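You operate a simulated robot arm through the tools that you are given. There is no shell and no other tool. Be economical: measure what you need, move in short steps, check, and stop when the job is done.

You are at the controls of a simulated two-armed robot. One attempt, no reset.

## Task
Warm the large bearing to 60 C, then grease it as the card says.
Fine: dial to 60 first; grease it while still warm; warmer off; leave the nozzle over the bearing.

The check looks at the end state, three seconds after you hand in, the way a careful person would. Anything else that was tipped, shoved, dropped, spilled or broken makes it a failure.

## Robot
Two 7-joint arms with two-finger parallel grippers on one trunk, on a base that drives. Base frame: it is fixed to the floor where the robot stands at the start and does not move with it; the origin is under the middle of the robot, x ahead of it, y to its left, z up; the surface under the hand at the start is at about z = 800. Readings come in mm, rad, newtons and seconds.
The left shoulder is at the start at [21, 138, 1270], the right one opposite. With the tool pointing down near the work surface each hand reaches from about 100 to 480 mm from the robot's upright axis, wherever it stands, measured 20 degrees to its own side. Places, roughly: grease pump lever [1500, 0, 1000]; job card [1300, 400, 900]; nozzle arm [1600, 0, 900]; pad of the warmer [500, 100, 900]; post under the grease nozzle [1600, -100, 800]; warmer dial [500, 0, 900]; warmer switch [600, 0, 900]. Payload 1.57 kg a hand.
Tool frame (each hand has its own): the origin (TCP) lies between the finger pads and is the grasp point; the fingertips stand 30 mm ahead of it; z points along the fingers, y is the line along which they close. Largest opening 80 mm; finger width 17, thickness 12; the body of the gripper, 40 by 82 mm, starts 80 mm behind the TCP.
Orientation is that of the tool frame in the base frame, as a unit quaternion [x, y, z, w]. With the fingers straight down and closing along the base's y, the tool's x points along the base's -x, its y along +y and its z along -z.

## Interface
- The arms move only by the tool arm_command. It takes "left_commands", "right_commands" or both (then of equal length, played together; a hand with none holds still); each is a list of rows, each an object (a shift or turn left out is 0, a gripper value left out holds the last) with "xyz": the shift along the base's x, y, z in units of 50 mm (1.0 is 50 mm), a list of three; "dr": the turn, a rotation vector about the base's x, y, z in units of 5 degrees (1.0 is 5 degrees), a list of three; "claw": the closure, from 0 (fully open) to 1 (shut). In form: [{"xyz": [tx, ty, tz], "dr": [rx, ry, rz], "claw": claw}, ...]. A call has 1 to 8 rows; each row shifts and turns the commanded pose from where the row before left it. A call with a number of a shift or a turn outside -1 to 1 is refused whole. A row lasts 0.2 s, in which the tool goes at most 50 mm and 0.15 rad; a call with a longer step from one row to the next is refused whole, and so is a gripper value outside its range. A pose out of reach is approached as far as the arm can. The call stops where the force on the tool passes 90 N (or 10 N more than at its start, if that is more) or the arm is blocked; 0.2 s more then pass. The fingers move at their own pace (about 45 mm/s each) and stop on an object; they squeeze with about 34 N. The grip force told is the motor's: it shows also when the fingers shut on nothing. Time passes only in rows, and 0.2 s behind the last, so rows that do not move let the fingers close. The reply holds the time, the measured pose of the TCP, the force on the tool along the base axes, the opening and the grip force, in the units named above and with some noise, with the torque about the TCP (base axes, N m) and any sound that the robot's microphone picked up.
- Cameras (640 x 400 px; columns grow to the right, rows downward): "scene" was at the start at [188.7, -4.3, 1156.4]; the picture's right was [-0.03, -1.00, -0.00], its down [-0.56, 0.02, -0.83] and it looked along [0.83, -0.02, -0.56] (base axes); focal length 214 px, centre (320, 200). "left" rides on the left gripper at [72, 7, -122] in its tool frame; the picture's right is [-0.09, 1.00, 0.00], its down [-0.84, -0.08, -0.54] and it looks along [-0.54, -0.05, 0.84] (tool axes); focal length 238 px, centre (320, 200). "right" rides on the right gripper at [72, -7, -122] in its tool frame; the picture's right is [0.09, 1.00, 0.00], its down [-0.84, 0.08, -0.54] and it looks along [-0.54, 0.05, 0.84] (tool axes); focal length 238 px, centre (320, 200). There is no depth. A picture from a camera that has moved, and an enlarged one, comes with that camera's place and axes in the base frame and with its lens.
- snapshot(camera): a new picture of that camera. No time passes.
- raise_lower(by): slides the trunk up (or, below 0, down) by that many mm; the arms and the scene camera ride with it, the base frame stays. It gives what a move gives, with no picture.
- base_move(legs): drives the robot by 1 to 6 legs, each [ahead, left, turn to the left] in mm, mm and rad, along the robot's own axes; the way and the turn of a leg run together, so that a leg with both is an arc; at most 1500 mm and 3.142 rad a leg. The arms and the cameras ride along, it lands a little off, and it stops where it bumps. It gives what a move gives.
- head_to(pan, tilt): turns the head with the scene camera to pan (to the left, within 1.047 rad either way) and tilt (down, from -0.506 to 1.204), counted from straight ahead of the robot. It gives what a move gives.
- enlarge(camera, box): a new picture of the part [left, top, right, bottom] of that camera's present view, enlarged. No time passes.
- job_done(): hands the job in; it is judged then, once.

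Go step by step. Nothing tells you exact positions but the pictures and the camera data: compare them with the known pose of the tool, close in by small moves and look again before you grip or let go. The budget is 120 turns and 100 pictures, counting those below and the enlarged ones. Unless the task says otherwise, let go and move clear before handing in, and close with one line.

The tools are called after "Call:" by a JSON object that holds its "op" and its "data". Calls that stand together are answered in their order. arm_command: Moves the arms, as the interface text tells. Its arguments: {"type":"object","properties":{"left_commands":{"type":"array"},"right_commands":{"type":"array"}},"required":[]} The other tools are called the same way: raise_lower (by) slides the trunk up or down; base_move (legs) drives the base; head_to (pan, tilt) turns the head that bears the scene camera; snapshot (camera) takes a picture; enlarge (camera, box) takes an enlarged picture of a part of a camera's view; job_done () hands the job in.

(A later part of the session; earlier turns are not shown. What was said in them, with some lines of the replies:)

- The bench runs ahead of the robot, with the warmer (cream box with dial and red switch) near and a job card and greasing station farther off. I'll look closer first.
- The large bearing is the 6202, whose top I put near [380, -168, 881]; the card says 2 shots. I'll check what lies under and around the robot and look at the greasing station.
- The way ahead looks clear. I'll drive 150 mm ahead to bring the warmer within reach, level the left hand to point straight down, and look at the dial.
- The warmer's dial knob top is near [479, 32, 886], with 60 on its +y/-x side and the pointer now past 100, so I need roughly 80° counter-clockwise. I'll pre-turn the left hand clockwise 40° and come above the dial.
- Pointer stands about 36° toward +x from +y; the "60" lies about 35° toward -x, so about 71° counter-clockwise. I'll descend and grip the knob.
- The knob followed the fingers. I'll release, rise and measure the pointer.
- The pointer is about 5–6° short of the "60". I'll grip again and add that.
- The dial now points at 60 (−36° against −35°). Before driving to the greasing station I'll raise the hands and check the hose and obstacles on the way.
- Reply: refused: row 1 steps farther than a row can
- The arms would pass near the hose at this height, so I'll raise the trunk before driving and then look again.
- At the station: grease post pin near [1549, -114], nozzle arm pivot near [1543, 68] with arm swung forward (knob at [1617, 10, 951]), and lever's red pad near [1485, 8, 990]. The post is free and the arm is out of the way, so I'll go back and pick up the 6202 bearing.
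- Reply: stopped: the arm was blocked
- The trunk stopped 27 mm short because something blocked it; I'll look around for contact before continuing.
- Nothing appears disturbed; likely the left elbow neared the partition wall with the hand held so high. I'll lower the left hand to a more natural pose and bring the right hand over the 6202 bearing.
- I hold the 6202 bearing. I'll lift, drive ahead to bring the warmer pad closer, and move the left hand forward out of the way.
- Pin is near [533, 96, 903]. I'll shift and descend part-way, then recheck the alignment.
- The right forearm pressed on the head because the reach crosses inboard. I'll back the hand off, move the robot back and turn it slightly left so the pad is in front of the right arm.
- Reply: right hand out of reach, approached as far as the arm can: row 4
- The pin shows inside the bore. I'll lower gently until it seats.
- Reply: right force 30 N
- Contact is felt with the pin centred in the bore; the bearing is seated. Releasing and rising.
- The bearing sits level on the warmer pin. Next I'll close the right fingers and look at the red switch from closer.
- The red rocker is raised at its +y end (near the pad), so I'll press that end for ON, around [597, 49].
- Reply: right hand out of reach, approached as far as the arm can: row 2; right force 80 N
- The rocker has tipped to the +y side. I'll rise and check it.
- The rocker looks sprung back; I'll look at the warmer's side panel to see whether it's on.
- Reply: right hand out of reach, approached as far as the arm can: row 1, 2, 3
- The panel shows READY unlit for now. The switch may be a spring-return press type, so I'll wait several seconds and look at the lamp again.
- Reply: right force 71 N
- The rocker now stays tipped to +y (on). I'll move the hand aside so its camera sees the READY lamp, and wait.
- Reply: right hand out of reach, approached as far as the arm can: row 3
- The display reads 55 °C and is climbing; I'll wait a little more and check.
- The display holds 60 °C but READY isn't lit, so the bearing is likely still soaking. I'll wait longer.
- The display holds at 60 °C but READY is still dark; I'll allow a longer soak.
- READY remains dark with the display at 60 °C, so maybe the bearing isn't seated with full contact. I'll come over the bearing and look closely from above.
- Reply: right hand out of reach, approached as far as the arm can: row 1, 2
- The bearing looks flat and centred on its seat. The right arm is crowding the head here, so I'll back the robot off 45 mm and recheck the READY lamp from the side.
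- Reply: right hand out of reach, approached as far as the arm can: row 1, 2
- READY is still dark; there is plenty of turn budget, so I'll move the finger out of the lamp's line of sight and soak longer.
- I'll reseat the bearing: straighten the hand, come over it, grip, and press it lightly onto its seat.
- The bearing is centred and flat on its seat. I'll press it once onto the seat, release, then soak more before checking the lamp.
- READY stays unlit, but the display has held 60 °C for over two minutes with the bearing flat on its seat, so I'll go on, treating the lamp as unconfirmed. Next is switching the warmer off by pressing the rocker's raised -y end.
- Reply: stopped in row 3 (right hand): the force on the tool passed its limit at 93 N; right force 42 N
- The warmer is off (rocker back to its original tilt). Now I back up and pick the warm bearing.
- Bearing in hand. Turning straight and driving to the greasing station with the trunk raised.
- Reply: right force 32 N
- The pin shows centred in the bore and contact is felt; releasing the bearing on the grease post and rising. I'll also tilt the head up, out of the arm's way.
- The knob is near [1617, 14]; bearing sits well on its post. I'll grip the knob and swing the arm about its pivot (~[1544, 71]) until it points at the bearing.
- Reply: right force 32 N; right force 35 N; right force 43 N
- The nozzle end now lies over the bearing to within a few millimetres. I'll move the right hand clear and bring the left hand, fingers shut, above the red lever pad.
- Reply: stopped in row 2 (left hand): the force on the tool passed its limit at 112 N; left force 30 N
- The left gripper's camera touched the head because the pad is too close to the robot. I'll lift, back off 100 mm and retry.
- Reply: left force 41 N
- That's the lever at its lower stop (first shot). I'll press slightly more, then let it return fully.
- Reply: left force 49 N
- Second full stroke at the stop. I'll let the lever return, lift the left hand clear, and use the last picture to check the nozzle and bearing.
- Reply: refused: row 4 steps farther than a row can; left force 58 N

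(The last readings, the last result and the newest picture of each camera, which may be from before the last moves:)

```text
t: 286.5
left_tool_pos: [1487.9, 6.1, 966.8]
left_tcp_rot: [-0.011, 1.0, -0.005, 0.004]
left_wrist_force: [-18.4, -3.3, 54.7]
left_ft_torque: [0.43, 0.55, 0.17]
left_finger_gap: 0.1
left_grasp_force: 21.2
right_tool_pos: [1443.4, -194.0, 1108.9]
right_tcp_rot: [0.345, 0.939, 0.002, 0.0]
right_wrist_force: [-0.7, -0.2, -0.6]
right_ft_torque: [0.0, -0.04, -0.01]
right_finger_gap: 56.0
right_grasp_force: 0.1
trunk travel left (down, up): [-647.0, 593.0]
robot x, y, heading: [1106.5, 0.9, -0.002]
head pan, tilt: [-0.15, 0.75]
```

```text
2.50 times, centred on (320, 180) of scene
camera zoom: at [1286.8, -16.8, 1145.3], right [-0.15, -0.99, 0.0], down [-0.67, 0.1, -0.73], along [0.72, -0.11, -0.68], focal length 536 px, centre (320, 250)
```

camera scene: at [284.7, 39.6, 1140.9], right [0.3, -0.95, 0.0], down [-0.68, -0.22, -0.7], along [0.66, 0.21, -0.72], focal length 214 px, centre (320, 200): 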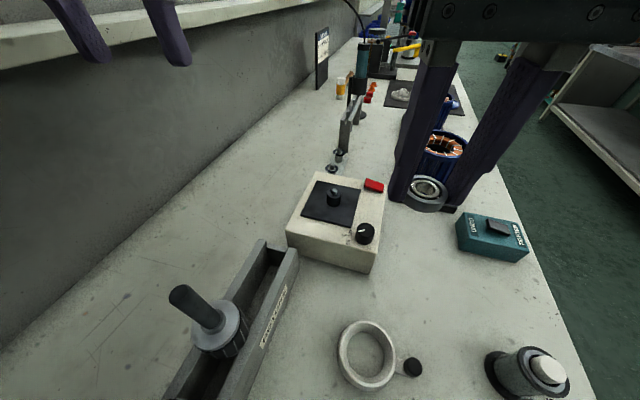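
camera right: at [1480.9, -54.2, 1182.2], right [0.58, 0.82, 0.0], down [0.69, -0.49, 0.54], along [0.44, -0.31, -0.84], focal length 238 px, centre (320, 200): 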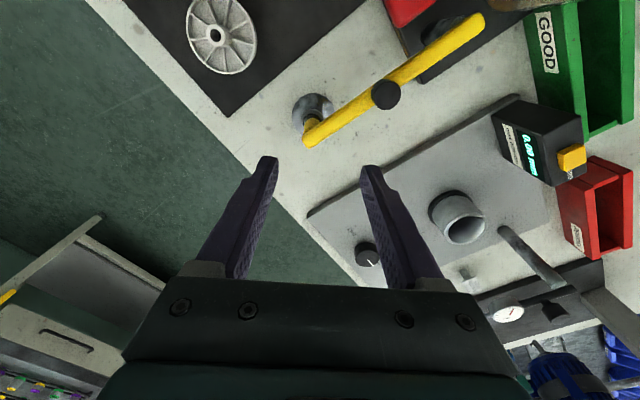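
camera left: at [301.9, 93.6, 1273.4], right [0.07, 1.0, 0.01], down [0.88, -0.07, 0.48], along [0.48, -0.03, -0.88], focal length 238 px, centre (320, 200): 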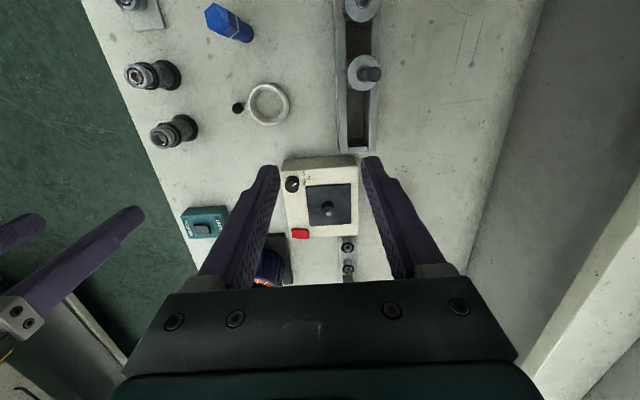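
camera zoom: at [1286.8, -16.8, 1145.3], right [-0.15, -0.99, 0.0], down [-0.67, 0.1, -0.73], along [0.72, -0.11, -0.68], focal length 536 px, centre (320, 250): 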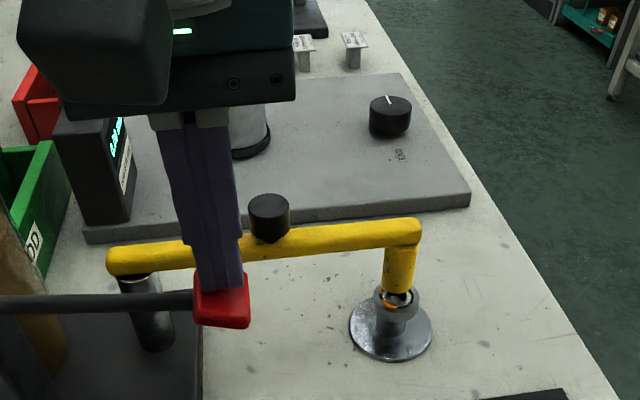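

The nozzle stands over the bearing and orange grease shows in it. Now I release the lever and move the left hand clear.

Call:
{"op": "arm_command", "data": {"left_commands": [{"xyz": [0, 0, 0.3]}, {"xyz": [0, 0, 0.5]}, {"xyz": [0, 0, 0.9]}, {"xyz": [0, 0, 0.9]}, {"xyz": [-0.2, 0.4, 0.4]}, {"xyz": [-0.2, 0.5, 0]}, {}, {}]}}

```text
t: 288.3
left_tool_pos: [1464.6, 52.0, 1116.1]
left_tcp_rot: [-0.013, 1.0, -0.002, 0.002]
left_wrist_force: [0.3, 1.1, -0.7]
left_ft_torque: [0.03, 0.0, 0.0]
left_finger_gap: 0.0
left_grasp_force: 21.5
right_tool_pos: [1441.4, -195.1, 1108.8]
right_tcp_rot: [0.345, 0.939, 0.002, 0.001]
right_wrist_force: [-0.1, -0.3, 0.0]
right_ft_torque: [-0.03, 0.01, -0.03]
right_finger_gap: 55.9
right_grasp_force: 0.0
trunk travel left (down, up): [-647.0, 593.0]
robot x, y, heading: [1104.7, -5.3, -0.002]
head pan, tilt: [-0.15, 0.75]
```

Both hands are clear, the warmer is off, and the bearing sits greased under the nozzle, so I'm handing in.

Call:
{"op": "job_done", "data": {}}

```text
The job is handed in.
```

I set the dial to 60 and heated the 6202 bearing on the warmer, then switched the warmer off. I moved the bearing to the grease post and gave it 2 full lever strokes, as the card says. The nozzle is left over the bearing and grease shows in it. The warmer's display held 60 °C for over two minutes, but its READY lamp never lit, so I can't confirm the bearing itself reached 60 °C.
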